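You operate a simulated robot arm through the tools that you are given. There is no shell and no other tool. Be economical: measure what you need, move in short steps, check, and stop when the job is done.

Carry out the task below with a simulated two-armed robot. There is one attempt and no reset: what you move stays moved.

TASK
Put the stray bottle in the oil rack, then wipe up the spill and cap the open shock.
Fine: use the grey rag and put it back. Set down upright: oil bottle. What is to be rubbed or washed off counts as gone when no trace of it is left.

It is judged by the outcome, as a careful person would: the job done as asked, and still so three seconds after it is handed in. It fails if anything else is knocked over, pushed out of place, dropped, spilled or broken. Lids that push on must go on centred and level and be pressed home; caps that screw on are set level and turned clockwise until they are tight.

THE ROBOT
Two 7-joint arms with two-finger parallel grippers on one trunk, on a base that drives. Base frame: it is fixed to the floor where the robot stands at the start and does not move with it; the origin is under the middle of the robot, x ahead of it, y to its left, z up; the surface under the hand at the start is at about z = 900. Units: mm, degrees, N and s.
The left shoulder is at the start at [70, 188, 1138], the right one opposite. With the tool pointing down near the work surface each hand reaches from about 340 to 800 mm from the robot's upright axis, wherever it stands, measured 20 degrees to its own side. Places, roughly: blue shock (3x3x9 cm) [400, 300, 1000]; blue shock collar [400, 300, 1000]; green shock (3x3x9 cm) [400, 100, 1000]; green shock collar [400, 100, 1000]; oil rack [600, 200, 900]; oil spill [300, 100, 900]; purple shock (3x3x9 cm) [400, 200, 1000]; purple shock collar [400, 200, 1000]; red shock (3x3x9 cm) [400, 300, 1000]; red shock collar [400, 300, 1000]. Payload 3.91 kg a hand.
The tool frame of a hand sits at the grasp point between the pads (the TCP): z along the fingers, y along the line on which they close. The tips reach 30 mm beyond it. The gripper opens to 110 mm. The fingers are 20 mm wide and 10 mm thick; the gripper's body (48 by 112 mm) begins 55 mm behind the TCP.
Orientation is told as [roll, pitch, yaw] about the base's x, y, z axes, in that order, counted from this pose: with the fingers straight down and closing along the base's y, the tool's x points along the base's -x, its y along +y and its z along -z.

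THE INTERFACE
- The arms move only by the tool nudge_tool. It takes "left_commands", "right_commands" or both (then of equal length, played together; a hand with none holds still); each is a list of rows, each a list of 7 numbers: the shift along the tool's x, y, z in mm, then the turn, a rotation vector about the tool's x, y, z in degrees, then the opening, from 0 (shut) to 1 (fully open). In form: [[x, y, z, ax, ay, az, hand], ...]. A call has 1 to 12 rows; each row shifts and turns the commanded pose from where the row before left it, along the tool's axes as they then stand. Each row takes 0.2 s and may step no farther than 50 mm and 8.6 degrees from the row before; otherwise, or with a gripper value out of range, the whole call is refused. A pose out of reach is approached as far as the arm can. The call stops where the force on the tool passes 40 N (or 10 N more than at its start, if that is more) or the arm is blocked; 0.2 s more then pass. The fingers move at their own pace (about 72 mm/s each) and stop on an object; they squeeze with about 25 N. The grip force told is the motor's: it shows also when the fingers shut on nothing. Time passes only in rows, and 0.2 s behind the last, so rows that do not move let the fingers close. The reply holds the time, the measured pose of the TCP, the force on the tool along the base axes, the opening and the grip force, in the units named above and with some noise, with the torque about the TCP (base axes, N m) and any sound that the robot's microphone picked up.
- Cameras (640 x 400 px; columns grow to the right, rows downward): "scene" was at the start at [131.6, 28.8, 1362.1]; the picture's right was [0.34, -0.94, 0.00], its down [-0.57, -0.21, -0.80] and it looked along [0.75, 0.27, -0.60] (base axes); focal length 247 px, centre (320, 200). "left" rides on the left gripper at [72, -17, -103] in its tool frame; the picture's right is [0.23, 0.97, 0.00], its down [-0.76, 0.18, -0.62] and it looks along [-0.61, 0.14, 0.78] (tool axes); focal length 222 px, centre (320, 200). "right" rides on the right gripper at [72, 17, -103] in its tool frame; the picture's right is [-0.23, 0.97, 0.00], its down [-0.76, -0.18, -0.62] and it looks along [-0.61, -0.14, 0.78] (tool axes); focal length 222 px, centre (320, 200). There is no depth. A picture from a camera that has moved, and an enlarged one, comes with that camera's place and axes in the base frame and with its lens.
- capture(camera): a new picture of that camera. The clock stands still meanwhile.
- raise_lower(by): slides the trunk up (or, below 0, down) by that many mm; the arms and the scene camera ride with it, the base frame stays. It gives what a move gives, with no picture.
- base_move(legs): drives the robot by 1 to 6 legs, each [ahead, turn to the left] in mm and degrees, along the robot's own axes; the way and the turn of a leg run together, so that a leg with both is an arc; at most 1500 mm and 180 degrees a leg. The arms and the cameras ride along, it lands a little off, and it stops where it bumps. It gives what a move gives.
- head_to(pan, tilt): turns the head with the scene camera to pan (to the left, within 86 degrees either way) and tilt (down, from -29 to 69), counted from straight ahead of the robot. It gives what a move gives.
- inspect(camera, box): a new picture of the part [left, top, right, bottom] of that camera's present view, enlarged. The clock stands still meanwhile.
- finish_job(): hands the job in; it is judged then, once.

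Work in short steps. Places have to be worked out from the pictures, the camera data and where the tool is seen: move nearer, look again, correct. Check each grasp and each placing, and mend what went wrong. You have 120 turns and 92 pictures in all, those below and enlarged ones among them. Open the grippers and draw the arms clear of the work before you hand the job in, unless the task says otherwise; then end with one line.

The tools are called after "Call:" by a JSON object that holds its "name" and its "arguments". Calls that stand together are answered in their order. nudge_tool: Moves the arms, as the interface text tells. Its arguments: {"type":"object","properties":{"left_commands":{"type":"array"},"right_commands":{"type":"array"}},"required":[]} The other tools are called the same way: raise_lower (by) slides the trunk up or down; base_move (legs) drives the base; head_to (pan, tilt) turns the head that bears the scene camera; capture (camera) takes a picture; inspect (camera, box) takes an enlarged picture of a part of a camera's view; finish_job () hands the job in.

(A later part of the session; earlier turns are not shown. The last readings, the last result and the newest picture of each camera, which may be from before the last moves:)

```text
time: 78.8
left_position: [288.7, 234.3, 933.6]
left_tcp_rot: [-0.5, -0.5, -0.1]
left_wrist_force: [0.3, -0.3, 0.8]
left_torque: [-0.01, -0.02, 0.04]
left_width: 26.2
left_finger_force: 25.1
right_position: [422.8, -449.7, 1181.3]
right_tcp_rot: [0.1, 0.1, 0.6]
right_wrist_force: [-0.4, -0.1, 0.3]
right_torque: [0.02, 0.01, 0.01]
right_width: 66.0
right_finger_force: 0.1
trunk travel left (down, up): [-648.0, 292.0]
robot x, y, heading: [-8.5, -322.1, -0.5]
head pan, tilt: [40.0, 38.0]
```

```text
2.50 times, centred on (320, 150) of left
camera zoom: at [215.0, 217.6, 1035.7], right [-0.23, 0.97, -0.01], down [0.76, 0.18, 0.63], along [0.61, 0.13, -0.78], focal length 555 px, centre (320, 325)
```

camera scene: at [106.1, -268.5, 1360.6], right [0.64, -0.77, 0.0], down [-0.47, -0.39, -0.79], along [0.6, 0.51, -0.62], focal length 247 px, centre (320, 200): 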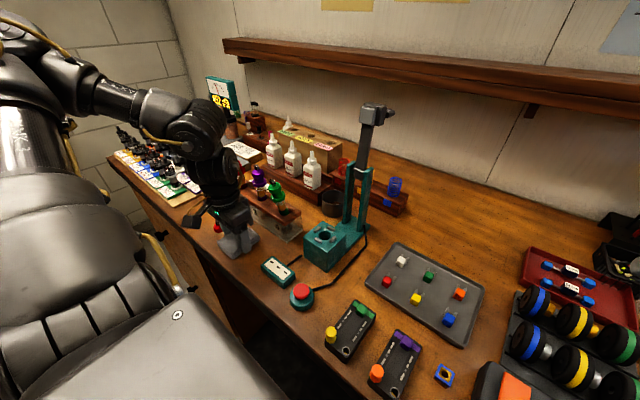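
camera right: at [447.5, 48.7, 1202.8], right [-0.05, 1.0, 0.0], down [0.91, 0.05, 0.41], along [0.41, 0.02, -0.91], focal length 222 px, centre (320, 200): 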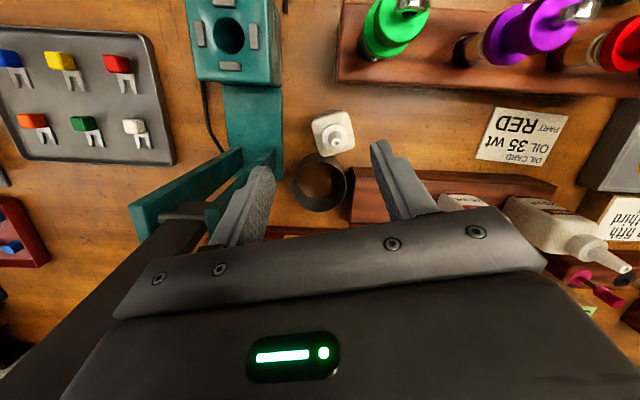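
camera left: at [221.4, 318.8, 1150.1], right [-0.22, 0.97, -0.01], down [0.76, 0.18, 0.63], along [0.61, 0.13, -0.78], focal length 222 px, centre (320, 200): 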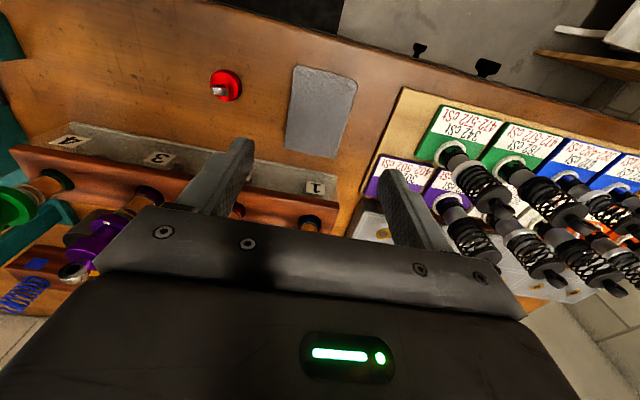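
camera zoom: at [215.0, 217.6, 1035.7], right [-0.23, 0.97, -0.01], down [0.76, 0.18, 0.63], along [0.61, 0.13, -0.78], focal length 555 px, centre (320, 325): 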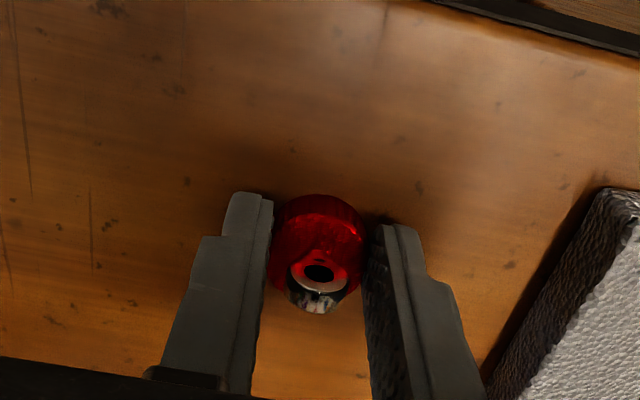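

Gripped at 26.2 mm. I lift, and move part-way towards the red shock above its neck height for views.

Call:
{"name": "nudge_tool", "arguments": {"left_commands": [[0, 0, -30, 0, 0, 0, 0], [0, 0, -45, 0, 0, 0, 0], [0, 0, -45, 0, 0, 0, 0], [0, 0, -45, 0, 0, 0, 0], [-30, 0, -10, 0, 0, 0, 0], [-20, 10, 0, 0, 0, 0, 0], [0, 0, 0, 0, 0, 0, 0]]}}

Call:
{"name": "capture", "arguments": {"camera": "left"}}

Call:
{"name": "inspect", "arguments": {"camera": "scene", "box": [170, 110, 290, 210]}}

```text
time: 80.4
left_position: [335.6, 244.6, 1109.3]
left_tcp_rot: [-0.4, -0.5, -0.1]
left_wrist_force: [-0.2, -0.9, 0.4]
left_torque: [0.02, 0.03, -0.04]
left_width: 26.3
left_finger_force: 25.0
right_position: [421.9, -451.3, 1180.3]
right_tcp_rot: [0.0, -0.2, 0.6]
right_wrist_force: [-0.6, -0.5, -0.2]
right_torque: [0.02, -0.01, 0.0]
right_width: 66.3
right_finger_force: 0.1
trunk travel left (down, up): [-648.0, 292.0]
robot x, y, heading: [-16.4, -320.9, -0.5]
head pan, tilt: [40.0, 38.0]
```

```text
31 pictures are left
camera left: at [261.1, 227.0, 1212.1], right [-0.22, 0.97, -0.01], down [0.76, 0.18, 0.63], along [0.61, 0.13, -0.78], focal length 222 px, centre (320, 200)
```

left: 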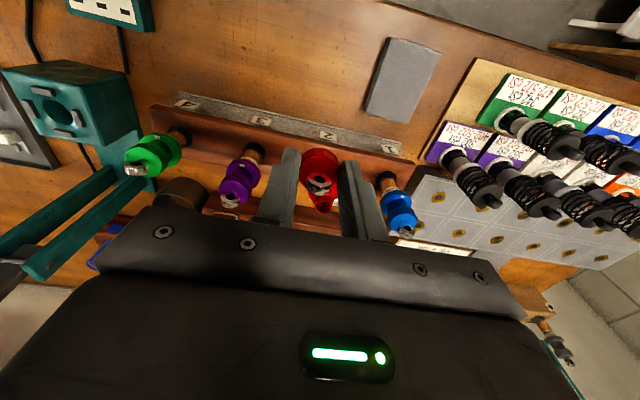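

```text
4.00 times, centred on (230, 160) of scene
camera zoom: at [103.1, -266.2, 1361.0], right [0.64, -0.77, 0.0], down [-0.47, -0.39, -0.79], along [0.6, 0.51, -0.61], focal length 986 px, centre (680, 360)
```

zoom: 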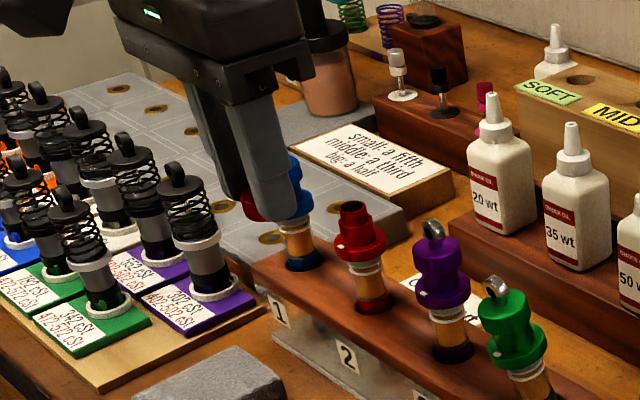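

The cap hides the neck from this spot, so I move directly above the shock. There the neck should appear above the cap in the left picture.

Call:
{"name": "nudge_tool", "arguments": {"left_commands": [[-25, 0, -12, 0, 0, 0, 0], [-25, 1, -10, 0, 0, 0, 0], [0, 0, 0, 0, 0, 0, 0]]}}

Call:
{"name": "inspect", "arguments": {"camera": "left", "box": [240, 80, 400, 220]}}

Call:
{"name": "inspect", "arguments": {"camera": "scene", "box": [190, 110, 290, 200]}}

```text
time: 81.2
left_position: [384.9, 247.8, 1129.8]
left_tcp_rot: [-0.5, -0.4, -0.1]
left_wrist_force: [-0.5, -0.1, 0.7]
left_torque: [-0.02, 0.01, 0.0]
left_width: 26.3
left_finger_force: 24.3
right_position: [422.4, -450.2, 1181.0]
right_tcp_rot: [0.1, -0.1, 0.6]
right_wrist_force: [0.0, 0.1, -0.5]
right_torque: [-0.04, -0.02, 0.01]
right_width: 65.9
right_finger_force: 0.1
trunk travel left (down, up): [-648.0, 292.0]
robot x, y, heading: [-14.1, -320.7, -0.5]
head pan, tilt: [40.0, 38.0]
```

```text
2.86 times, centred on (320, 150) of left
camera zoom: at [310.7, 230.5, 1233.1], right [-0.22, 0.97, -0.01], down [0.76, 0.18, 0.63], along [0.61, 0.13, -0.78], focal length 635 px, centre (320, 343)
```

zoom: 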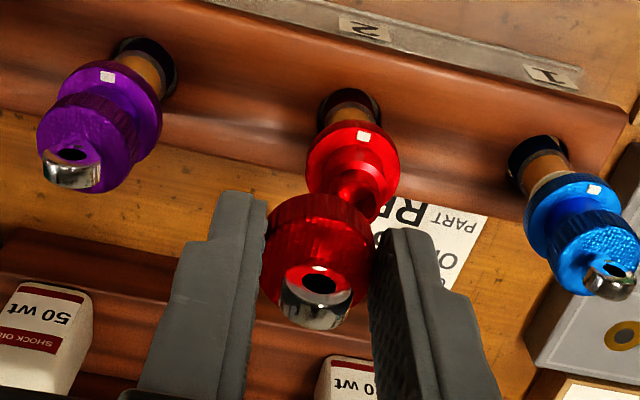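

```text
4.44 times, centred on (240, 155) of scene
camera zoom: at [103.4, -265.0, 1360.9], right [0.64, -0.77, 0.0], down [-0.47, -0.4, -0.79], along [0.6, 0.51, -0.62], focal length 1096 px, centre (676, 400)
```

zoom: 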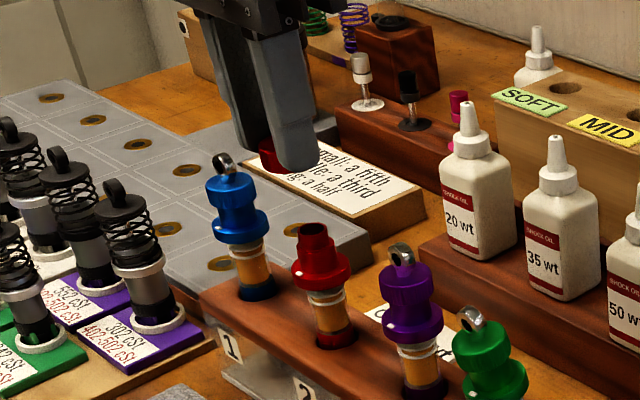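

Triangulating the neighbours and the neck suggests the red neck is near (396, 260, 1043), but its top is hidden by the cap. I move 30 mm further for a clear view of the neck's rim.

Call:
{"name": "nudge_tool", "arguments": {"left_commands": [[-32, 0, 0, 0, 0, 0, 0], [0, 0, 0, 0, 0, 0, 0]]}}

Call:
{"name": "inspect", "arguments": {"camera": "left", "box": [260, 60, 380, 210]}}

```text
time: 81.8
left_position: [416.1, 246.8, 1132.1]
left_tcp_rot: [-0.6, -0.6, -0.1]
left_wrist_force: [-0.3, -0.3, 0.1]
left_torque: [-0.01, -0.04, -0.01]
left_width: 26.3
left_finger_force: 25.2
right_position: [422.4, -449.7, 1182.0]
right_tcp_rot: [0.1, -0.1, 0.6]
right_wrist_force: [-0.8, -1.0, -0.3]
right_torque: [-0.05, -0.05, 0.0]
right_width: 66.0
right_finger_force: 0.0
trunk travel left (down, up): [-648.0, 292.0]
robot x, y, heading: [-11.5, -321.4, 0.1]
head pan, tilt: [40.0, 38.0]
```

```text
2.67 times, centred on (320, 135) of left
camera zoom: at [342.6, 230.8, 1233.0], right [-0.22, 0.97, -0.01], down [0.76, 0.18, 0.63], along [0.61, 0.13, -0.78], focal length 592 px, centre (320, 373)
```

zoom: 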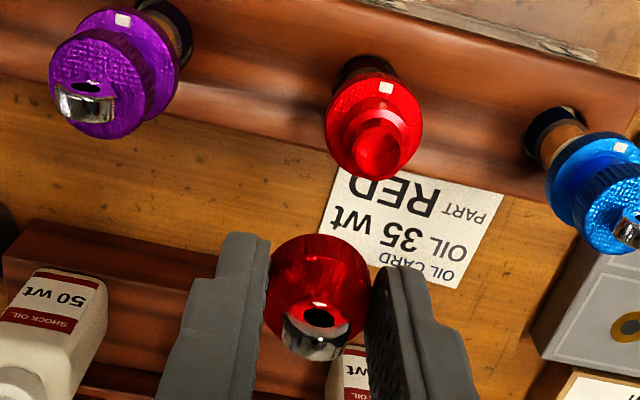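

The neck's rim now reads about (399, 262.5, 1043) from both cameras, and the cap sits within about 1–2 mm of the TCP. I pre-turn the hand counter-clockwise to gain turning range, then move above the neck.

Call:
{"name": "nudge_tool", "arguments": {"left_commands": [[16, 16, 0, 0, 0, 0, 0], [0, 0, 0, 0, 0, -8, 0], [0, 0, 0, 0, 0, -8, 0], [0, 0, 0, 0, 0, -8, 0], [0, 0, 0, 0, 0, -8, 0], [0, 0, 0, 0, 0, -8, 0], [0, 0, 0, 0, 0, -8, 0], [0, 0, 0, 0, 0, -8, 0], [0, 0, 0, 0, 0, 0, 0]]}}

```text
time: 83.8
left_position: [403.3, 261.7, 1131.2]
left_tcp_rot: [-0.6, 0.1, 56.0]
left_wrist_force: [0.3, 0.3, -0.5]
left_torque: [0.02, 0.0, 0.0]
left_width: 26.1
left_finger_force: 25.1
right_position: [423.4, -450.9, 1179.9]
right_tcp_rot: [0.1, 0.0, 0.5]
right_wrist_force: [-0.2, -0.5, 0.2]
right_torque: [0.02, 0.04, 0.01]
right_width: 66.1
right_finger_force: 0.0
trunk travel left (down, up): [-648.0, 292.0]
robot x, y, heading: [-9.5, -319.3, 0.1]
head pan, tilt: [40.0, 38.0]
```

Yaw 56° is reachable. Centre and lower to 15 mm above the neck, then look from both cameras.

Call:
{"name": "nudge_tool", "arguments": {"left_commands": [[0.7, 1.9, 15, 0, 0, 0, 0], [0, 0, 22, 0, 0, 0, 0], [0, 0, 0, 0, 0, 0, 0]]}}

Call:
{"name": "inspect", "arguments": {"camera": "left", "box": [260, 80, 380, 210]}}

Call:
{"name": "inspect", "arguments": {"camera": "scene", "box": [200, 130, 260, 190]}}

```text
time: 84.6
left_position: [399.7, 262.4, 1096.6]
left_tcp_rot: [-0.5, 0.1, 55.8]
left_wrist_force: [-0.2, 0.4, -0.7]
left_torque: [-0.04, 0.0, 0.0]
left_width: 25.9
left_finger_force: 25.3
right_position: [423.9, -451.7, 1181.0]
right_tcp_rot: [0.1, 0.0, 0.5]
right_wrist_force: [-0.7, 0.0, 0.1]
right_torque: [0.0, 0.03, 0.0]
right_width: 65.8
right_finger_force: 0.1
trunk travel left (down, up): [-648.0, 292.0]
robot x, y, heading: [-10.5, -322.0, -0.0]
head pan, tilt: [40.0, 38.0]
```

```text
3.08 times, centred on (320, 145) of left
camera zoom: at [372.6, 192.0, 1198.7], right [-0.93, 0.36, -0.01], down [0.27, 0.73, 0.62], along [0.23, 0.58, -0.78], focal length 684 px, centre (320, 369)
```

zoom: 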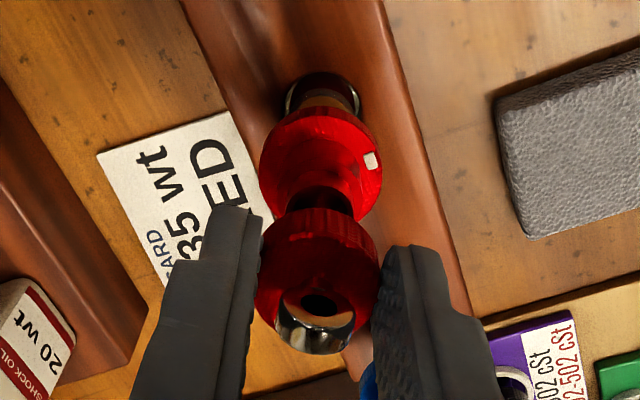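

```text
6.67 times, centred on (230, 160) of scene
camera zoom: at [104.2, -266.4, 1360.9], right [0.64, -0.77, 0.0], down [-0.47, -0.39, -0.79], along [0.6, 0.51, -0.62], focal length 1644 px, centre (920, 467)
```

zoom: 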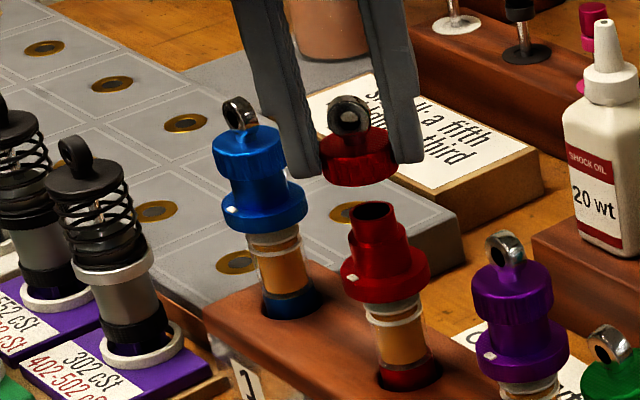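

Close alignment. I take tight enlargements to measure the residual offset.

Call:
{"name": "inspect", "arguments": {"camera": "scene", "box": [218, 146, 250, 176]}}

Call:
{"name": "inspect", "arguments": {"camera": "left", "box": [295, 105, 345, 195]}}

```text
13.33 times, centred on (234, 161) of scene
camera zoom: at [104.2, -266.4, 1360.9], right [0.64, -0.77, 0.0], down [-0.47, -0.39, -0.79], along [0.6, 0.51, -0.62], focal length 3288 px, centre (1467, 720)
```

zoom: 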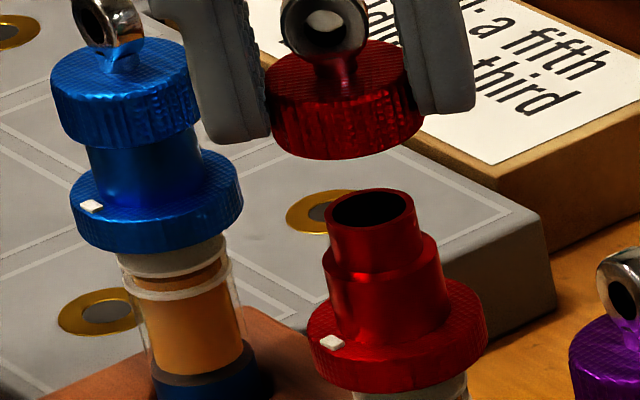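

```text
4.44 times, centred on (320, 150) of left
camera zoom: at [372.6, 192.0, 1198.7], right [-0.93, 0.36, -0.01], down [0.27, 0.73, 0.62], along [0.23, 0.58, -0.78], focal length 987 px, centre (320, 422)
```

zoom: 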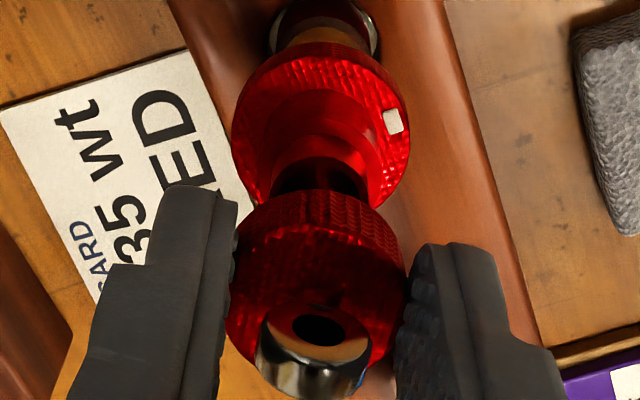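

Residual offset is only about 1.5 mm. I correct it and lower to just above the neck.

Call:
{"name": "nudge_tool", "arguments": {"left_commands": [[1.6, -0.3, 5, 0, 0, 0, 0], [0, 0, 8, 0, 0, 0, 0], [0, 0, 0, 0, 0, 0, 0]]}}

Call:
{"name": "inspect", "arguments": {"camera": "scene", "box": [218, 146, 250, 176]}}

```text
time: 85.4
left_position: [400.3, 261.5, 1081.9]
left_tcp_rot: [-0.6, 0.1, 55.9]
left_wrist_force: [0.2, -0.8, -0.2]
left_torque: [0.02, 0.0, 0.02]
left_width: 26.0
left_finger_force: 25.4
right_position: [423.5, -451.0, 1179.7]
right_tcp_rot: [0.1, 0.0, 0.5]
right_wrist_force: [0.1, -0.4, 0.2]
right_torque: [0.0, -0.01, 0.04]
right_width: 65.8
right_finger_force: 0.0
trunk travel left (down, up): [-648.0, 292.0]
robot x, y, heading: [-11.6, -319.4, -0.4]
head pan, tilt: [40.0, 38.0]
```

```text
13.33 times, centred on (234, 161) of scene
camera zoom: at [104.3, -265.8, 1360.8], right [0.64, -0.77, 0.0], down [-0.47, -0.4, -0.79], along [0.6, 0.51, -0.62], focal length 3288 px, centre (1467, 720)
```

zoom: 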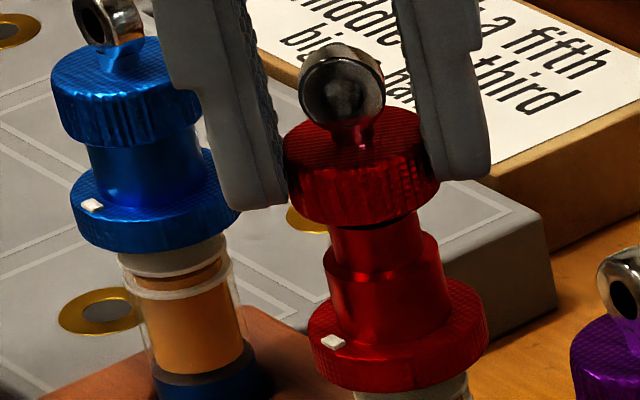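

About 4 mm above the rim and under 1 mm off. A small correction, then lower to contact.

Call:
{"name": "nudge_tool", "arguments": {"left_commands": [[1.2, -0.3, 0, 0, 0, 0, 0], [0, 0, 2, 0, 0, 0, 0], [0, 0, 2, 0, 0, 0, 0], [0, 0, 0, 0, 0, 0, 0]]}}

```text
time: 86.4
left_position: [399.7, 260.0, 1078.2]
left_tcp_rot: [-0.6, 0.2, 55.9]
left_wrist_force: [-0.2, -0.5, -0.2]
left_torque: [-0.02, 0.03, -0.03]
left_width: 26.3
left_finger_force: 25.6
right_position: [423.9, -450.4, 1180.6]
right_tcp_rot: [0.1, 0.1, 0.6]
right_wrist_force: [0.3, 0.3, -0.1]
right_torque: [0.01, 0.0, 0.0]
right_width: 65.6
right_finger_force: 0.1
trunk travel left (down, up): [-648.0, 292.0]
robot x, y, heading: [-12.9, -320.5, -0.3]
head pan, tilt: [40.0, 38.0]
```

Call:
{"name": "nudge_tool", "arguments": {"left_commands": [[0, 0, 1.5, 0, 0, 0, 0], [0, 0, 1.5, 0, 0, 0, 0], [0, 0, 0, 0, 0, 0, 0]]}}

Call:
{"name": "inspect", "arguments": {"camera": "scene", "box": [218, 146, 250, 176]}}

```text
time: 87.2
left_position: [399.6, 260.0, 1074.6]
left_tcp_rot: [-0.6, 0.1, 55.9]
left_wrist_force: [0.0, -0.1, 1.2]
left_torque: [-0.06, 0.02, 0.01]
left_width: 26.3
left_finger_force: 25.0
right_position: [422.7, -449.8, 1180.9]
right_tcp_rot: [0.0, 0.0, 0.6]
right_wrist_force: [0.2, -0.6, 0.4]
right_torque: [0.01, 0.03, 0.04]
right_width: 65.8
right_finger_force: 0.0
trunk travel left (down, up): [-648.0, 292.0]
robot x, y, heading: [-12.0, -319.4, -0.2]
head pan, tilt: [40.0, 38.0]
```

```text
13.33 times, centred on (234, 161) of scene
camera zoom: at [104.3, -265.7, 1360.8], right [0.64, -0.77, 0.0], down [-0.47, -0.4, -0.79], along [0.6, 0.51, -0.62], focal length 3288 px, centre (1467, 720)
```

zoom: 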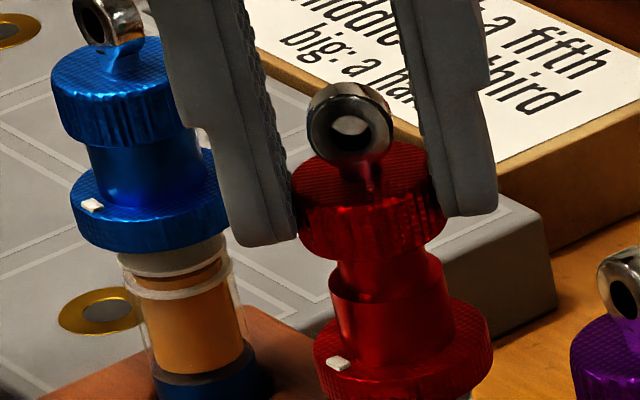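

The shock's mark seems to have moved down a few mm. I check with a wider view before going on.

Call:
{"name": "inspect", "arguments": {"camera": "scene", "box": [200, 140, 270, 200]}}

Call:
{"name": "inspect", "arguments": {"camera": "left", "box": [270, 80, 370, 200]}}

```text
6.67 times, centred on (235, 170) of scene
camera zoom: at [104.3, -265.7, 1360.8], right [0.64, -0.77, 0.0], down [-0.47, -0.4, -0.79], along [0.6, 0.51, -0.62], focal length 1644 px, centre (887, 400)
```

zoom: 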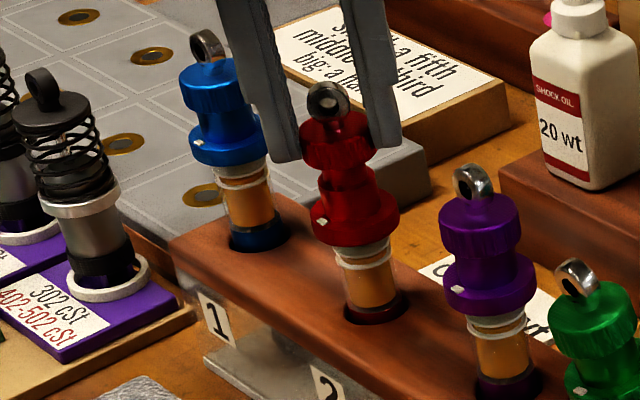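

```text
3.33 times, centred on (320, 140) of left
camera zoom: at [371.6, 190.3, 1177.8], right [-0.93, 0.36, -0.01], down [0.28, 0.73, 0.62], along [0.23, 0.58, -0.78], focal length 740 px, centre (320, 400)
```

zoom: 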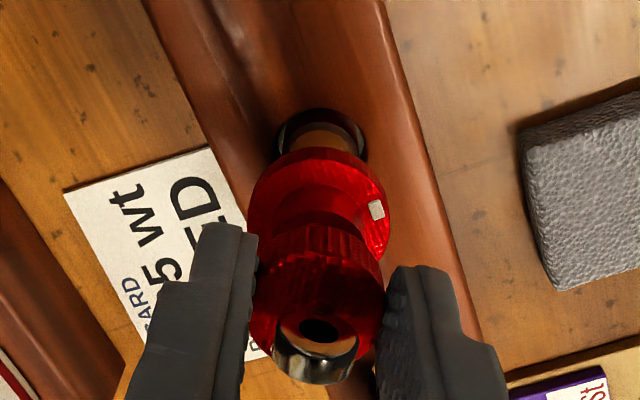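

The cap rests on the neck and the shock sank about 3 mm in its stand. I ease up 3.5 mm to see whether it springs back.

Call:
{"name": "nudge_tool", "arguments": {"left_commands": [[0, 0, -3.5, 0, 0, 0, 0], [0, 0, 0, 0, 0, 0, 0]]}}

Call:
{"name": "inspect", "arguments": {"camera": "scene", "box": [218, 146, 250, 176]}}

```text
time: 87.8
left_position: [400.1, 260.4, 1078.4]
left_tcp_rot: [-0.6, 0.1, 56.0]
left_wrist_force: [0.9, -0.1, -0.2]
left_torque: [0.01, 0.01, 0.01]
left_width: 26.1
left_finger_force: 25.2
right_position: [422.6, -450.5, 1180.8]
right_tcp_rot: [0.1, 0.0, 0.6]
right_wrist_force: [0.3, -0.1, 0.3]
right_torque: [0.0, 0.01, 0.01]
right_width: 66.2
right_finger_force: 0.1
trunk travel left (down, up): [-648.0, 292.0]
robot x, y, heading: [-11.7, -318.8, -0.3]
head pan, tilt: [40.0, 38.0]
```

```text
13.33 times, centred on (234, 161) of scene
camera zoom: at [104.3, -265.7, 1360.8], right [0.64, -0.77, 0.0], down [-0.47, -0.4, -0.79], along [0.6, 0.51, -0.62], focal length 3288 px, centre (1467, 720)
```

zoom: 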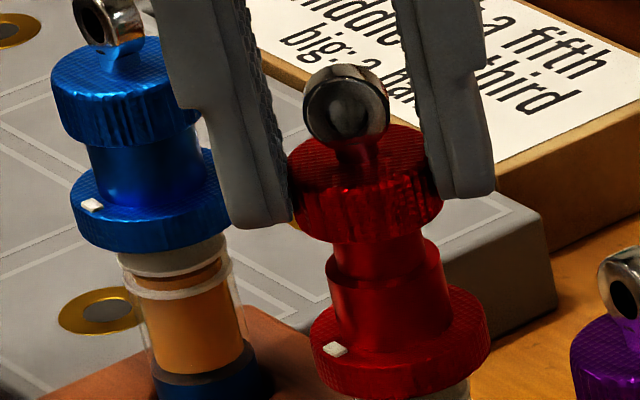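

It springs back, so the stand is compliant. I press about 3 mm for light preload and turn clockwise 88°.

Call:
{"name": "nudge_tool", "arguments": {"left_commands": [[0, 0, 3, 0, 0, 0, 0], [0, 0, 0, 0, 0, 8, 0], [0, 0, 0, 0, 0, 8, 0], [0, 0, 0, 0, 0, 8, 0], [0, 0, 0.2, 0, 0, 8, 0], [0, 0, 0, 0, 0, 8, 0], [0, 0, 0.2, 0, 0, 8, 0], [0, 0, 0, 0, 0, 8, 0], [0, 0, 0.2, 0, 0, 8, 0], [0, 0, 0, 0, 0, 8, 0], [0, 0, 0.2, 0, 0, 8, 0], [0, 0, 0, 0, 0, 8, 0]]}}

Call:
{"name": "inspect", "arguments": {"camera": "scene", "box": [218, 146, 250, 176]}}

```text
time: 90.4
left_position: [399.9, 261.7, 1074.6]
left_tcp_rot: [-0.2, -0.6, -32.2]
left_wrist_force: [-0.5, 3.4, 0.2]
left_torque: [0.38, 0.06, 0.01]
left_width: 26.0
left_finger_force: 25.0
right_position: [423.1, -449.1, 1180.9]
right_tcp_rot: [-0.1, -0.1, 0.6]
right_wrist_force: [0.0, 0.3, 0.1]
right_torque: [-0.02, 0.04, 0.0]
right_width: 66.2
right_finger_force: 0.1
trunk travel left (down, up): [-648.0, 292.0]
robot x, y, heading: [-13.6, -323.7, 0.1]
head pan, tilt: [40.0, 38.0]
```

```text
13.33 times, centred on (234, 161) of scene
camera zoom: at [104.1, -264.8, 1360.8], right [0.64, -0.77, 0.0], down [-0.47, -0.4, -0.79], along [0.6, 0.51, -0.62], focal length 3288 px, centre (1467, 720)
```

zoom: 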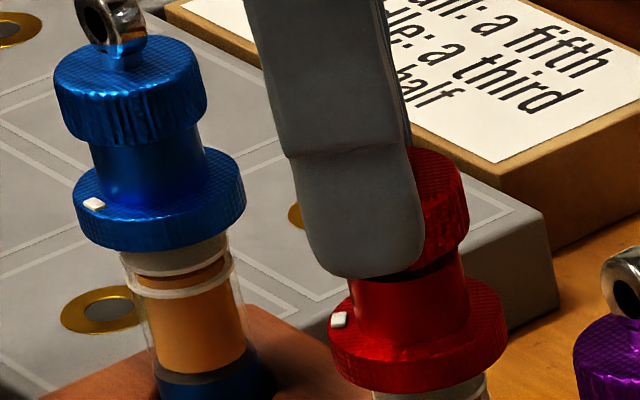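

The turn went through, but there is a 3.4 N side load and the shock leans a little, so the cap is off the tool's axis. I look from the left camera.

Call:
{"name": "inspect", "arguments": {"camera": "left", "box": [270, 80, 370, 210]}}

```text
3.08 times, centred on (320, 145) of left
camera zoom: at [327.6, 285.4, 1176.0], right [0.33, 0.94, 0.0], down [0.73, -0.25, 0.63], along [0.6, -0.21, -0.77], focal length 684 px, centre (320, 369)
```

zoom: 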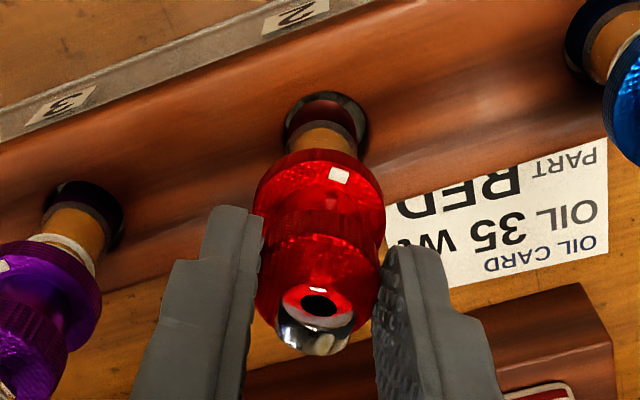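

I work out that the cap axis sits about 3 mm off the TCP along the tool's x. I shift the tool (-2.3, +2.5) mm to relieve the lean, then check.

Call:
{"name": "nudge_tool", "arguments": {"left_commands": [[1.7, 0.5, 0, 0, 0, 0, 0], [1.6, 0.4, 0, 0, 0, 0, 0], [0, 0, 0, 0, 0, 0, 0]]}}

Call:
{"name": "inspect", "arguments": {"camera": "scene", "box": [218, 146, 250, 176]}}

```text
time: 91.2
left_position: [396.7, 263.9, 1074.3]
left_tcp_rot: [-0.1, -0.7, -32.0]
left_wrist_force: [0.0, 0.6, -0.2]
left_torque: [-0.01, -0.02, -0.01]
left_width: 26.2
left_finger_force: 25.7
right_position: [424.0, -450.4, 1180.8]
right_tcp_rot: [0.1, -0.1, 0.6]
right_wrist_force: [-0.1, 0.4, -0.4]
right_torque: [-0.01, 0.0, 0.01]
right_width: 65.8
right_finger_force: 0.0
trunk travel left (down, up): [-648.0, 292.0]
robot x, y, heading: [-10.7, -322.3, 0.1]
head pan, tilt: [40.0, 38.0]
```

```text
13.33 times, centred on (234, 161) of scene
camera zoom: at [104.5, -265.7, 1360.8], right [0.64, -0.77, 0.0], down [-0.47, -0.4, -0.79], along [0.6, 0.51, -0.62], focal length 3288 px, centre (1467, 720)
```

zoom: 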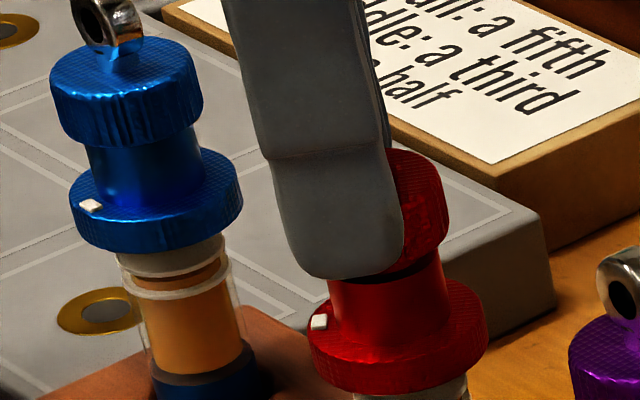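

The load is relieved: the shock stands straight at its original height and the cap has moved down the neck. Now I release, recentre on the cap's axis and turn back for another bite.

Call:
{"name": "nudge_tool", "arguments": {"left_commands": [[0, 0, 0, 0, 0, 0, 0.4], [0, 0, 0, 0, 0, 0, 0.4], [-3.1, 1, 0, 0, 0, 0, 0.4], [0, 0, 0, 0, 0, -8, 0.4], [0, 0, 0, 0, 0, -8, 0.4], [0, 0, 0, 0, 0, -8, 0.4], [0, 0, 0, 0, 0, -8, 0.4], [0, 0, 0, 0, 0, -8, 0.4], [0, 0, 0, 0, 0, -8, 0.4], [0, 0, 0, 0, 0, -8, 0.4], [0, 0, 0, 0, 0, -8, 0.4], [0, 0, 0, 0, 0, -8, 0.4]]}}

Call:
{"name": "inspect", "arguments": {"camera": "scene", "box": [218, 146, 250, 176]}}

Call:
{"name": "inspect", "arguments": {"camera": "left", "box": [270, 80, 370, 210]}}

```text
time: 93.8
left_position: [401.2, 261.6, 1074.9]
left_tcp_rot: [-0.6, -0.1, 40.0]
left_wrist_force: [-0.7, 0.2, 0.4]
left_torque: [0.04, 0.02, 0.0]
left_width: 43.9
left_finger_force: 0.1
right_position: [424.3, -450.8, 1180.2]
right_tcp_rot: [0.0, 0.0, 0.6]
right_wrist_force: [1.2, -0.4, -0.4]
right_torque: [-0.05, 0.0, 0.01]
right_width: 65.9
right_finger_force: 0.1
trunk travel left (down, up): [-648.0, 292.0]
robot x, y, heading: [-13.5, -320.7, -0.3]
head pan, tilt: [40.0, 38.0]
```

```text
13.33 times, centred on (234, 161) of scene
camera zoom: at [104.4, -265.6, 1360.8], right [0.64, -0.77, 0.0], down [-0.47, -0.4, -0.79], along [0.6, 0.51, -0.62], focal length 3288 px, centre (1467, 720)
```

zoom: 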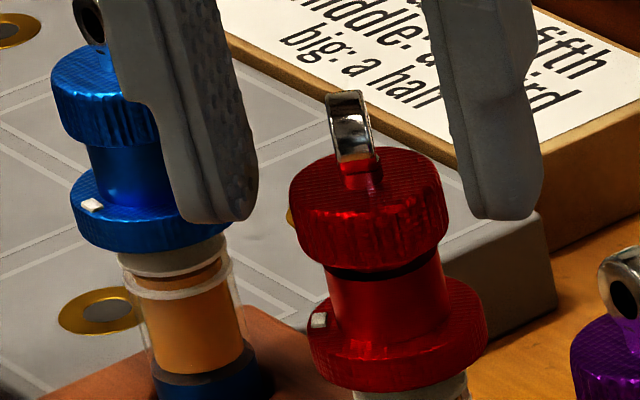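

```text
3.08 times, centred on (320, 145) of left
camera zoom: at [354.7, 202.5, 1178.1], right [-0.8, 0.6, -0.01], down [0.46, 0.63, 0.62], along [0.38, 0.49, -0.78], focal length 684 px, centre (320, 369)
```

zoom: 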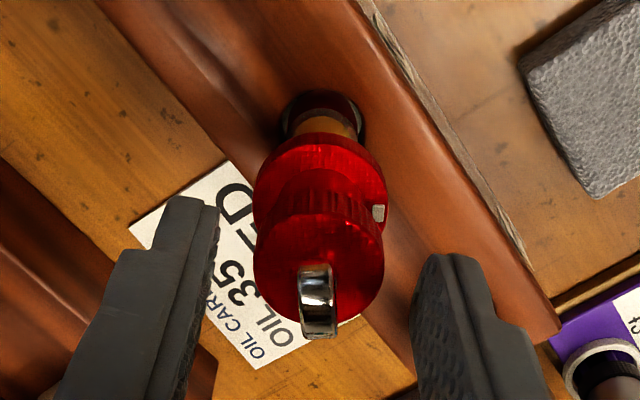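

The cap sits level and centred on the neck. I turn back a little more, regrip and turn clockwise again.

Call:
{"name": "nudge_tool", "arguments": {"left_commands": [[0, 0, 0, 0, 0, -8, 0.4], [0, 0, 0, 0, 0, -8, 0.4], [0, 0, 0, 0, 0, 0, 0.2], [0, 0, 0, 0, 0, 0, 0], [0, 0, 0.5, 0, 0, 0, 0], [0, 0, 0.1, 0, 0, 8, 0], [0, 0, 0.1, 0, 0, 8, 0], [0, 0, 0.1, 0, 0, 8, 0], [0, 0, 0.1, 0, 0, 8, 0], [0, 0, 0.1, 0, 0, 8, 0], [0, 0, 0.1, 0, 0, 8, 0], [0, 0, 0, 0, 0, 0, 0]]}}

```text
time: 96.4
left_position: [400.9, 261.8, 1073.0]
left_tcp_rot: [-0.6, -0.4, 7.9]
left_wrist_force: [0.0, 0.8, 1.0]
left_torque: [-0.01, -0.03, 0.0]
left_width: 26.4
left_finger_force: 25.0
right_position: [423.4, -451.2, 1180.5]
right_tcp_rot: [0.1, 0.0, 0.6]
right_wrist_force: [-0.3, 1.1, 0.7]
right_torque: [-0.04, 0.01, 0.0]
right_width: 66.4
right_finger_force: 0.0
trunk travel left (down, up): [-648.0, 292.0]
robot x, y, heading: [-10.5, -320.3, -0.0]
head pan, tilt: [40.0, 38.0]
```

Low side load. I continue clockwise another 88°.

Call:
{"name": "nudge_tool", "arguments": {"left_commands": [[0, 0, 0.1, 0, 0, 8, 0], [0, 0, 0.1, 0, 0, 8, 0], [0, 0, 0.1, 0, 0, 8, 0], [0, 0, 0.1, 0, 0, 8, 0], [0, 0, 0.1, 0, 0, 8, 0], [0, 0, 0.1, 0, 0, 8, 0], [0, 0, 0.1, 0, 0, 8, 0], [0, 0, 0.1, 0, 0, 8, 0], [0, 0, 0.1, 0, 0, 8, 0], [0, 0, 0, 0, 0, 8, 0], [0, 0, 0, 0, 0, 8, 0], [0, 0, 0, 0, 0, 0, 0]]}}

Call:
{"name": "inspect", "arguments": {"camera": "scene", "box": [218, 146, 250, 176]}}

```text
time: 99.0
left_position: [400.1, 261.2, 1073.2]
left_tcp_rot: [0.4, -0.4, -80.2]
left_wrist_force: [0.1, -0.4, 0.8]
left_torque: [0.0, 0.04, -0.02]
left_width: 26.4
left_finger_force: 25.0
right_position: [423.8, -451.0, 1181.4]
right_tcp_rot: [0.2, 0.0, 0.6]
right_wrist_force: [0.1, -0.1, 0.5]
right_torque: [0.0, 0.0, -0.01]
right_width: 66.1
right_finger_force: 0.1
trunk travel left (down, up): [-648.0, 292.0]
robot x, y, heading: [-14.1, -321.9, -0.2]
head pan, tilt: [40.0, 38.0]
```

```text
13.33 times, centred on (234, 161) of scene
camera zoom: at [104.3, -265.7, 1360.8], right [0.64, -0.77, 0.0], down [-0.47, -0.4, -0.79], along [0.6, 0.51, -0.62], focal length 3288 px, centre (1467, 720)
```

zoom: 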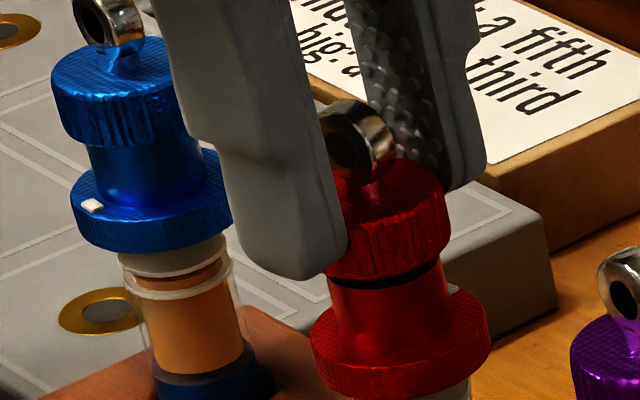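

The white collar mark shows the whole shock spun with the cap this time, whereas under side load it held and the cap advanced. I apply a light steady side load (3.5 mm toward -y) and turn further clockwise.

Call:
{"name": "nudge_tool", "arguments": {"left_commands": [[-3.4, -0.6, 0.5, 0, 0, 0, 0], [0, 0, 0, 0, 0, 0, 0], [0, 0, 0.1, 0, 0, 8, 0], [0, 0, 0.1, 0, 0, 8, 0], [0, 0, 0.1, 0, 0, 8, 0], [0, 0, 0.1, 0, 0, 8, 0], [0, 0, 0.1, 0, 0, 8, 0], [0, 0, 0, 0, 0, 0, 0]]}}

Call:
{"name": "inspect", "arguments": {"camera": "scene", "box": [218, 146, 250, 176]}}

```text
time: 100.8
left_position: [400.7, 260.0, 1070.9]
left_tcp_rot: [0.6, -0.2, -120.2]
left_wrist_force: [2.9, 5.9, -0.5]
left_torque: [0.67, -0.3, 0.03]
left_width: 26.2
left_finger_force: 25.1
right_position: [424.3, -449.5, 1182.1]
right_tcp_rot: [0.0, 0.1, 0.6]
right_wrist_force: [-0.2, -0.5, -0.5]
right_torque: [0.01, -0.04, -0.03]
right_width: 66.1
right_finger_force: 0.1
trunk travel left (down, up): [-648.0, 292.0]
robot x, y, heading: [-8.5, -321.6, 0.2]
head pan, tilt: [40.0, 38.0]
```

```text
13.33 times, centred on (234, 161) of scene
camera zoom: at [104.8, -264.4, 1360.7], right [0.64, -0.77, 0.0], down [-0.47, -0.4, -0.79], along [0.6, 0.5, -0.62], focal length 3288 px, centre (1467, 720)
```

zoom: 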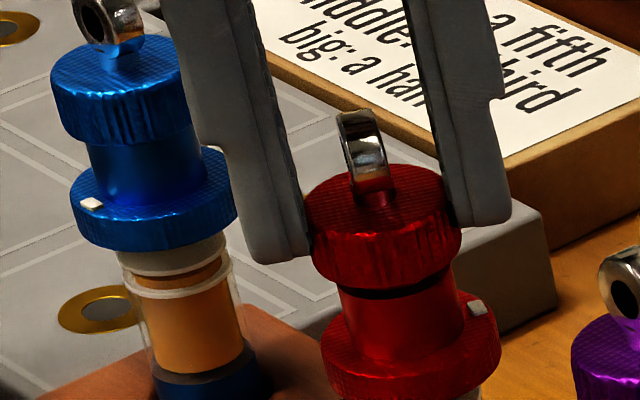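

Under side load the cap gained about 24° relative to the shock, so it works only partly. I remove the side load and instead press down gently to find the seat's firm bottom.

Call:
{"name": "nudge_tool", "arguments": {"left_commands": [[2.9, -1.7, 0, 0, 0, 0, 0], [0, 0, 1.5, 0, 0, 0, 0], [0, 0, 1.5, 0, 0, 0, 0], [0, 0, 1.5, 0, 0, 0, 0], [0, 0, 0, 0, 0, 0, 0]]}}

```text
time: 102.0
left_position: [399.7, 262.2, 1067.1]
left_tcp_rot: [0.7, -0.2, -120.2]
left_wrist_force: [0.2, 0.8, 0.0]
left_torque: [-0.1, 0.07, 0.02]
left_width: 26.5
left_finger_force: 24.8
right_position: [423.6, -450.4, 1180.5]
right_tcp_rot: [0.0, 0.0, 0.6]
right_wrist_force: [0.6, -0.2, 0.2]
right_torque: [-0.02, -0.01, 0.02]
right_width: 66.2
right_finger_force: 0.1
trunk travel left (down, up): [-648.0, 292.0]
robot x, y, heading: [-11.2, -322.8, -0.1]
head pan, tilt: [40.0, 38.0]
```

There is no resistance yet. I look at how the shock sits now.

Call:
{"name": "inspect", "arguments": {"camera": "scene", "box": [210, 142, 260, 190]}}

```text
8.33 times, centred on (235, 166) of scene
camera zoom: at [104.2, -265.8, 1360.8], right [0.64, -0.77, 0.0], down [-0.47, -0.4, -0.79], along [0.6, 0.51, -0.62], focal length 2055 px, centre (1028, 483)
```

zoom: 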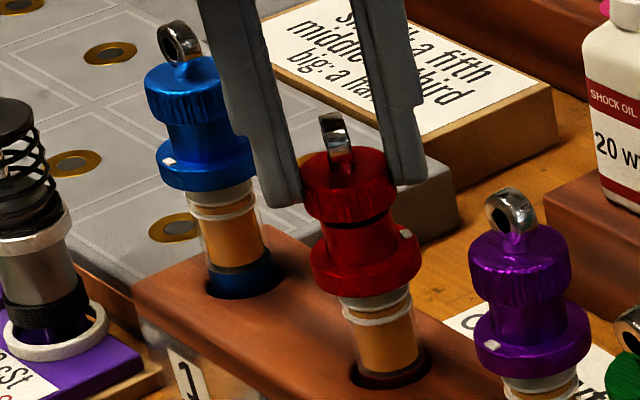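

The shock slides easily in its hole. I lower further in small steps to find the firm bottom for turning friction.

Call:
{"name": "nudge_tool", "arguments": {"left_commands": [[0, 0, 1.5, 0, 0, 0, 0], [0, 0, 1.5, 0, 0, 0, 0], [0, 0, 1.5, 0, 0, 0, 0], [0, 0, 1.5, 0, 0, 0, 0], [0, 0, 0, 0, 0, 0, 0]]}}

```text
time: 103.2
left_position: [400.9, 261.2, 1060.9]
left_tcp_rot: [0.5, -0.1, -120.2]
left_wrist_force: [0.9, -0.7, 1.4]
left_torque: [-0.03, -0.03, -0.01]
left_width: 26.3
left_finger_force: 25.5
right_position: [424.3, -450.1, 1180.2]
right_tcp_rot: [0.1, 0.0, 0.6]
right_wrist_force: [0.1, 0.1, 0.4]
right_torque: [0.0, 0.02, 0.04]
right_width: 65.8
right_finger_force: 0.2
trunk travel left (down, up): [-648.0, 292.0]
robot x, y, heading: [-11.3, -317.7, -0.2]
head pan, tilt: [40.0, 38.0]
```

Still free. I continue down towards the collar's stop on the wood, watching force.

Call:
{"name": "nudge_tool", "arguments": {"left_commands": [[0, 0, 1.5, 0, 0, 0, 0], [0, 0, 1.5, 0, 0, 0, 0], [0, 0, 1.5, 0, 0, 0, 0], [0, 0, 1.5, 0, 0, 0, 0], [0, 0, 0, 0, 0, 0, 0]]}}

Call:
{"name": "inspect", "arguments": {"camera": "scene", "box": [210, 142, 260, 190]}}

```text
time: 104.4
left_position: [401.3, 261.1, 1055.7]
left_tcp_rot: [0.5, -0.1, -120.1]
left_wrist_force: [-0.1, -1.1, 1.3]
left_torque: [0.01, -0.01, 0.02]
left_width: 26.0
left_finger_force: 25.0
right_position: [423.7, -451.8, 1181.1]
right_tcp_rot: [0.1, 0.0, 0.6]
right_wrist_force: [-0.4, 0.8, -0.7]
right_torque: [-0.05, -0.03, 0.01]
right_width: 66.2
right_finger_force: 0.0
trunk travel left (down, up): [-648.0, 292.0]
robot x, y, heading: [-11.7, -317.8, -0.1]
head pan, tilt: [40.0, 38.0]
```

```text
8.33 times, centred on (235, 166) of scene
camera zoom: at [104.1, -265.8, 1360.8], right [0.64, -0.77, 0.0], down [-0.47, -0.4, -0.79], along [0.6, 0.51, -0.62], focal length 2055 px, centre (1028, 483)
```

zoom: 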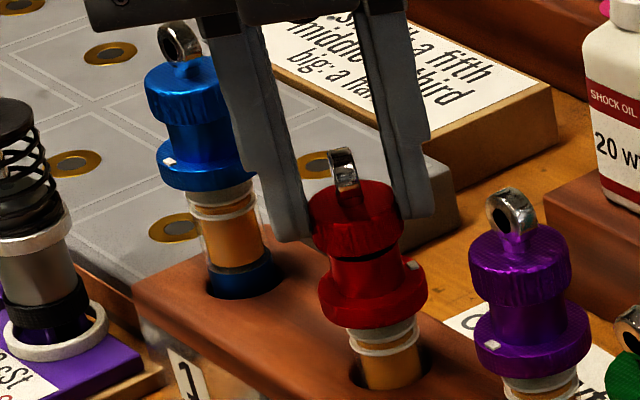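

The shock follows straight down; about 12–15 mm remains until its collar meets the wood. I continue, with force as the stop.

Call:
{"name": "nudge_tool", "arguments": {"left_commands": [[0, 0, 1.5, 0, 0, 0, 0], [0, 0, 1.5, 0, 0, 0, 0], [0, 0, 1.5, 0, 0, 0, 0], [0, 0, 1.5, 0, 0, 0, 0], [0, 0, 1.5, 0, 0, 0, 0], [0, 0, 1.5, 0, 0, 0, 0], [0, 0, 0, 0, 0, 0, 0]]}}

```text
time: 106.0
left_position: [399.3, 259.4, 1048.9]
left_tcp_rot: [0.7, 0.2, -120.1]
left_wrist_force: [1.2, 2.8, 23.0]
left_torque: [0.41, -0.23, -0.03]
left_width: 26.2
left_finger_force: 25.3
right_position: [421.8, -452.9, 1181.1]
right_tcp_rot: [0.2, -0.1, 0.6]
right_wrist_force: [0.5, -0.2, 0.2]
right_torque: [-0.01, 0.02, -0.03]
right_width: 66.0
right_finger_force: 0.0
trunk travel left (down, up): [-648.0, 292.0]
robot x, y, heading: [-14.8, -320.9, -0.1]
head pan, tilt: [40.0, 38.0]
```

Firm bottom found, at 23 N. Now turn clockwise with this preload and watch the torque and the mark.

Call:
{"name": "nudge_tool", "arguments": {"left_commands": [[0, 0, 0, 0, 0, 8, 0], [0, 0, 0, 0, 0, 8, 0], [0, 0, 0, 0, 0, 8, 0], [0, 0, 0, 0, 0, 8, 0], [0, 0, 0, 0, 0, 8, 0], [0, 0, 0, 0, 0, 0, 0]]}}

Call:
{"name": "inspect", "arguments": {"camera": "scene", "box": [222, 152, 254, 182]}}

```text
time: 107.4
left_position: [399.6, 259.3, 1049.2]
left_tcp_rot: [0.5, 0.3, -160.3]
left_wrist_force: [-1.2, 0.5, 20.0]
left_torque: [0.01, 0.08, 0.0]
left_width: 26.2
left_finger_force: 25.4
right_position: [422.2, -452.6, 1181.6]
right_tcp_rot: [0.2, -0.1, 0.6]
right_wrist_force: [-0.7, -0.1, 0.2]
right_torque: [0.0, 0.01, -0.01]
right_width: 66.1
right_finger_force: 0.0
trunk travel left (down, up): [-648.0, 292.0]
robot x, y, heading: [-14.1, -318.0, -0.1]
head pan, tilt: [40.0, 38.0]
```

```text
13.33 times, centred on (238, 167) of scene
camera zoom: at [102.3, -268.1, 1361.1], right [0.64, -0.77, 0.0], down [-0.47, -0.39, -0.79], along [0.61, 0.51, -0.61], focal length 3288 px, centre (1413, 640)
```

zoom: 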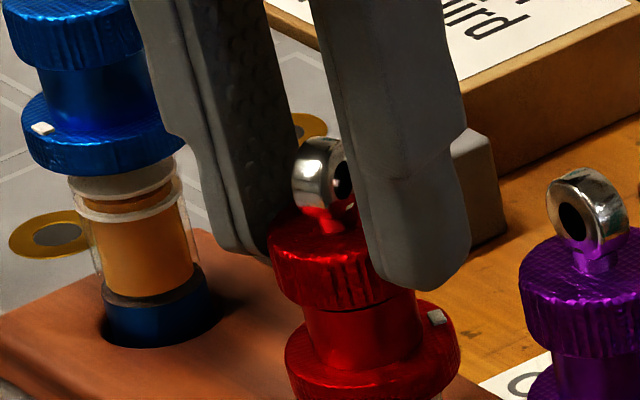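

The mark stayed put while the cap turned 40°: it is now screwing on. I continue clockwise.

Call:
{"name": "nudge_tool", "arguments": {"left_commands": [[0, 0, 0.2, 0, 0, 8, 0], [0, 0, 0, 0, 0, 8, 0], [0, 0, 0.2, 0, 0, 8, 0], [0, 0, 0, 0, 0, 8, 0], [0, 0, 0.2, 0, 0, 8, 0], [0, 0, 0, 0, 0, 0, 0]]}}

```text
time: 108.8
left_position: [398.4, 260.0, 1047.1]
left_tcp_rot: [0.0, 0.7, 159.8]
left_wrist_force: [-1.1, 1.4, 20.7]
left_torque: [0.21, 0.12, -0.02]
left_width: 26.2
left_finger_force: 24.7
right_position: [422.3, -452.5, 1181.3]
right_tcp_rot: [0.1, -0.1, 0.6]
right_wrist_force: [-0.1, -0.1, 0.2]
right_torque: [0.01, -0.01, 0.0]
right_width: 66.1
right_finger_force: 0.0
trunk travel left (down, up): [-648.0, 292.0]
robot x, y, heading: [-14.8, -317.8, -0.1]
head pan, tilt: [40.0, 38.0]
```

Call:
{"name": "nudge_tool", "arguments": {"left_commands": [[0, 0, 0.1, 0, 0, 8, 0], [0, 0, 0.1, 0, 0, 8, 0], [0, 0, 0.1, 0, 0, 8, 0], [0, 0, 0.1, 0, 0, 8, 0], [0, 0, 0.1, 0, 0, 8, 0], [0, 0, 0.1, 0, 0, 8, 0], [0, 0, 0, 0, 0, 0, 0]]}}

```text
time: 110.4
left_position: [399.7, 261.1, 1047.3]
left_tcp_rot: [-0.3, 0.5, 111.8]
left_wrist_force: [-1.4, 6.2, 19.0]
left_torque: [0.54, 0.06, -0.04]
left_width: 26.0
left_finger_force: 24.7
right_position: [422.9, -451.7, 1181.8]
right_tcp_rot: [0.1, -0.1, 0.5]
right_wrist_force: [-0.4, 0.2, 0.1]
right_torque: [-0.01, 0.0, -0.03]
right_width: 66.3
right_finger_force: 0.1
trunk travel left (down, up): [-648.0, 292.0]
robot x, y, heading: [-14.9, -319.6, 0.1]
head pan, tilt: [40.0, 38.0]
```

Side load is growing; I shift +1.5 mm in y and continue turning.

Call:
{"name": "nudge_tool", "arguments": {"left_commands": [[-1.4, -0.6, 0, 0, 0, 0, 0], [0, 0, 0.1, 0, 0, 8, 0], [0, 0, 0.1, 0, 0, 8, 0], [0, 0, 0.1, 0, 0, 8, 0], [0, 0, 0.1, 0, 0, 8, 0], [0, 0, 0.1, 0, 0, 8, 0], [0, 0, 0.1, 0, 0, 8, 0], [0, 0, 0, 0, 0, 0, 0]]}}

Call:
{"name": "inspect", "arguments": {"camera": "scene", "box": [222, 152, 254, 182]}}

```text
time: 112.2
left_position: [399.6, 261.2, 1045.9]
left_tcp_rot: [-0.6, 0.1, 63.8]
left_wrist_force: [2.2, 3.6, 17.0]
left_torque: [0.4, -0.29, 0.06]
left_width: 25.6
left_finger_force: 24.7
right_position: [422.8, -452.0, 1180.8]
right_tcp_rot: [0.2, -0.1, 0.6]
right_wrist_force: [0.3, -0.6, 0.2]
right_torque: [0.04, -0.02, 0.0]
right_width: 66.0
right_finger_force: 0.0
trunk travel left (down, up): [-648.0, 292.0]
robot x, y, heading: [-10.5, -316.7, -0.0]
head pan, tilt: [40.0, 38.0]
```

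```text
13.33 times, centred on (238, 167) of scene
camera zoom: at [103.1, -267.2, 1361.0], right [0.64, -0.77, 0.0], down [-0.47, -0.39, -0.79], along [0.6, 0.51, -0.61], focal length 3288 px, centre (1413, 640)
```

zoom: 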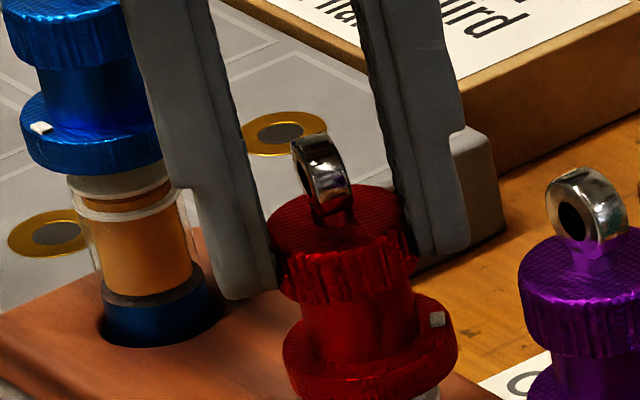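

The mark is still and the gap under the cap has closed. I keep turning to feel for tightness.

Call:
{"name": "nudge_tool", "arguments": {"left_commands": [[0, 0, 0, 0, 0, 8, 0], [0, 0, 0, 0, 0, 8, 0], [0, 0, 0, 0, 0, 8, 0], [0, 0, 0, 0, 0, 8, 0], [0, 0, 0, 0, 0, 8, 0]]}}

```text
time: 112.7
left_position: [400.9, 243.1, 1028.2]
left_tcp_rot: [0.1, -1.5, 58.2]
left_wrist_force: [-15.1, 13.0, 24.0]
left_torque: [0.73, 0.8, 0.25]
left_width: 25.6
left_finger_force: 24.9
left hand out of reach, approached as far as the arm can: row 1, 2
right_position: [420.1, -450.4, 1181.7]
right_tcp_rot: [0.1, -0.1, 0.9]
right_wrist_force: [-0.8, 0.2, 0.2]
right_torque: [0.06, -0.01, 0.01]
right_width: 66.1
right_finger_force: 0.1
trunk travel left (down, up): [-648.0, 292.0]
robot x, y, heading: [-11.7, -320.1, 0.3]
head pan, tilt: [40.0, 38.0]
stopped in row 2 (left hand): the force on the tool passed its limit at 99 N (the readings are from after the stop); the commanded pose is now the measured one
```

The wrist hit its limit and the hand lurched. I check what happened before moving.

Call:
{"name": "inspect", "arguments": {"camera": "scene", "box": [195, 135, 285, 205]}}

```text
5.71 times, centred on (240, 170) of scene
camera zoom: at [99.2, -266.5, 1361.3], right [0.65, -0.76, 0.0], down [-0.47, -0.4, -0.79], along [0.6, 0.51, -0.61], focal length 1409 px, centre (777, 371)
```

zoom: 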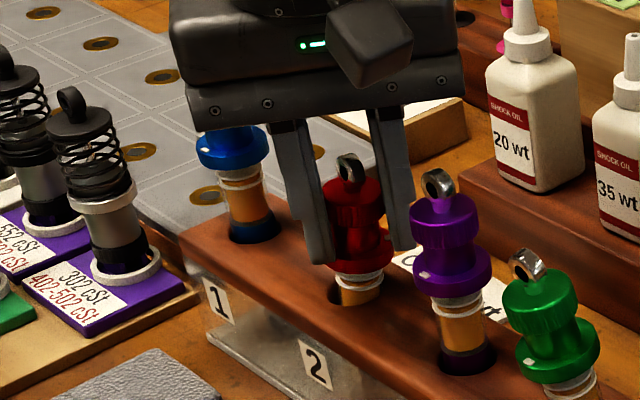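

The cap is still on and upright, only leaning with the hand; neighbours stand. I open slightly to release, then rise straight up.

Call:
{"name": "nudge_tool", "arguments": {"left_commands": [[0, 0, 0, 0, 0, 0, 0.3], [0, 0, 0, 0, 0, 0, 0.4], [0, 0, 0, 0, 0, 0, 0.4]]}}

Call:
{"name": "inspect", "arguments": {"camera": "scene", "box": [205, 140, 275, 195]}}

```text
time: 113.5
left_position: [404.3, 241.1, 1028.3]
left_tcp_rot: [-0.1, -1.3, 57.6]
left_wrist_force: [-0.3, 0.3, 23.6]
left_torque: [0.45, 0.17, -0.01]
left_width: 44.1
left_finger_force: 0.5
right_position: [422.0, -451.0, 1180.7]
right_tcp_rot: [0.2, -0.1, 0.8]
right_wrist_force: [-0.3, -0.1, -0.1]
right_torque: [-0.04, -0.01, -0.01]
right_width: 65.9
right_finger_force: 0.1
trunk travel left (down, up): [-648.0, 292.0]
robot x, y, heading: [-11.7, -320.7, 0.1]
head pan, tilt: [40.0, 38.0]
```

```text
7.27 times, centred on (240, 168) of scene
camera zoom: at [101.7, -268.1, 1361.2], right [0.64, -0.77, 0.0], down [-0.47, -0.39, -0.79], along [0.6, 0.51, -0.61], focal length 1794 px, centre (902, 436)
```

zoom: 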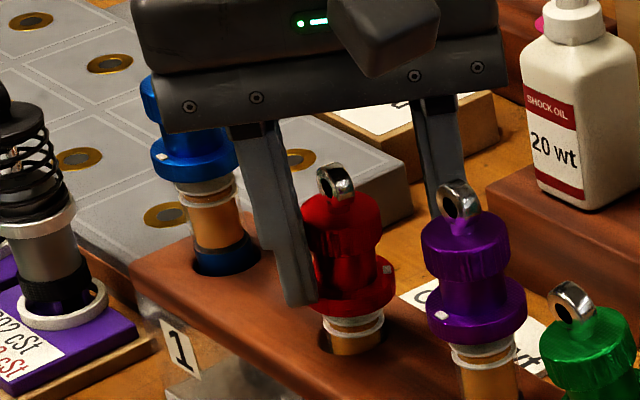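

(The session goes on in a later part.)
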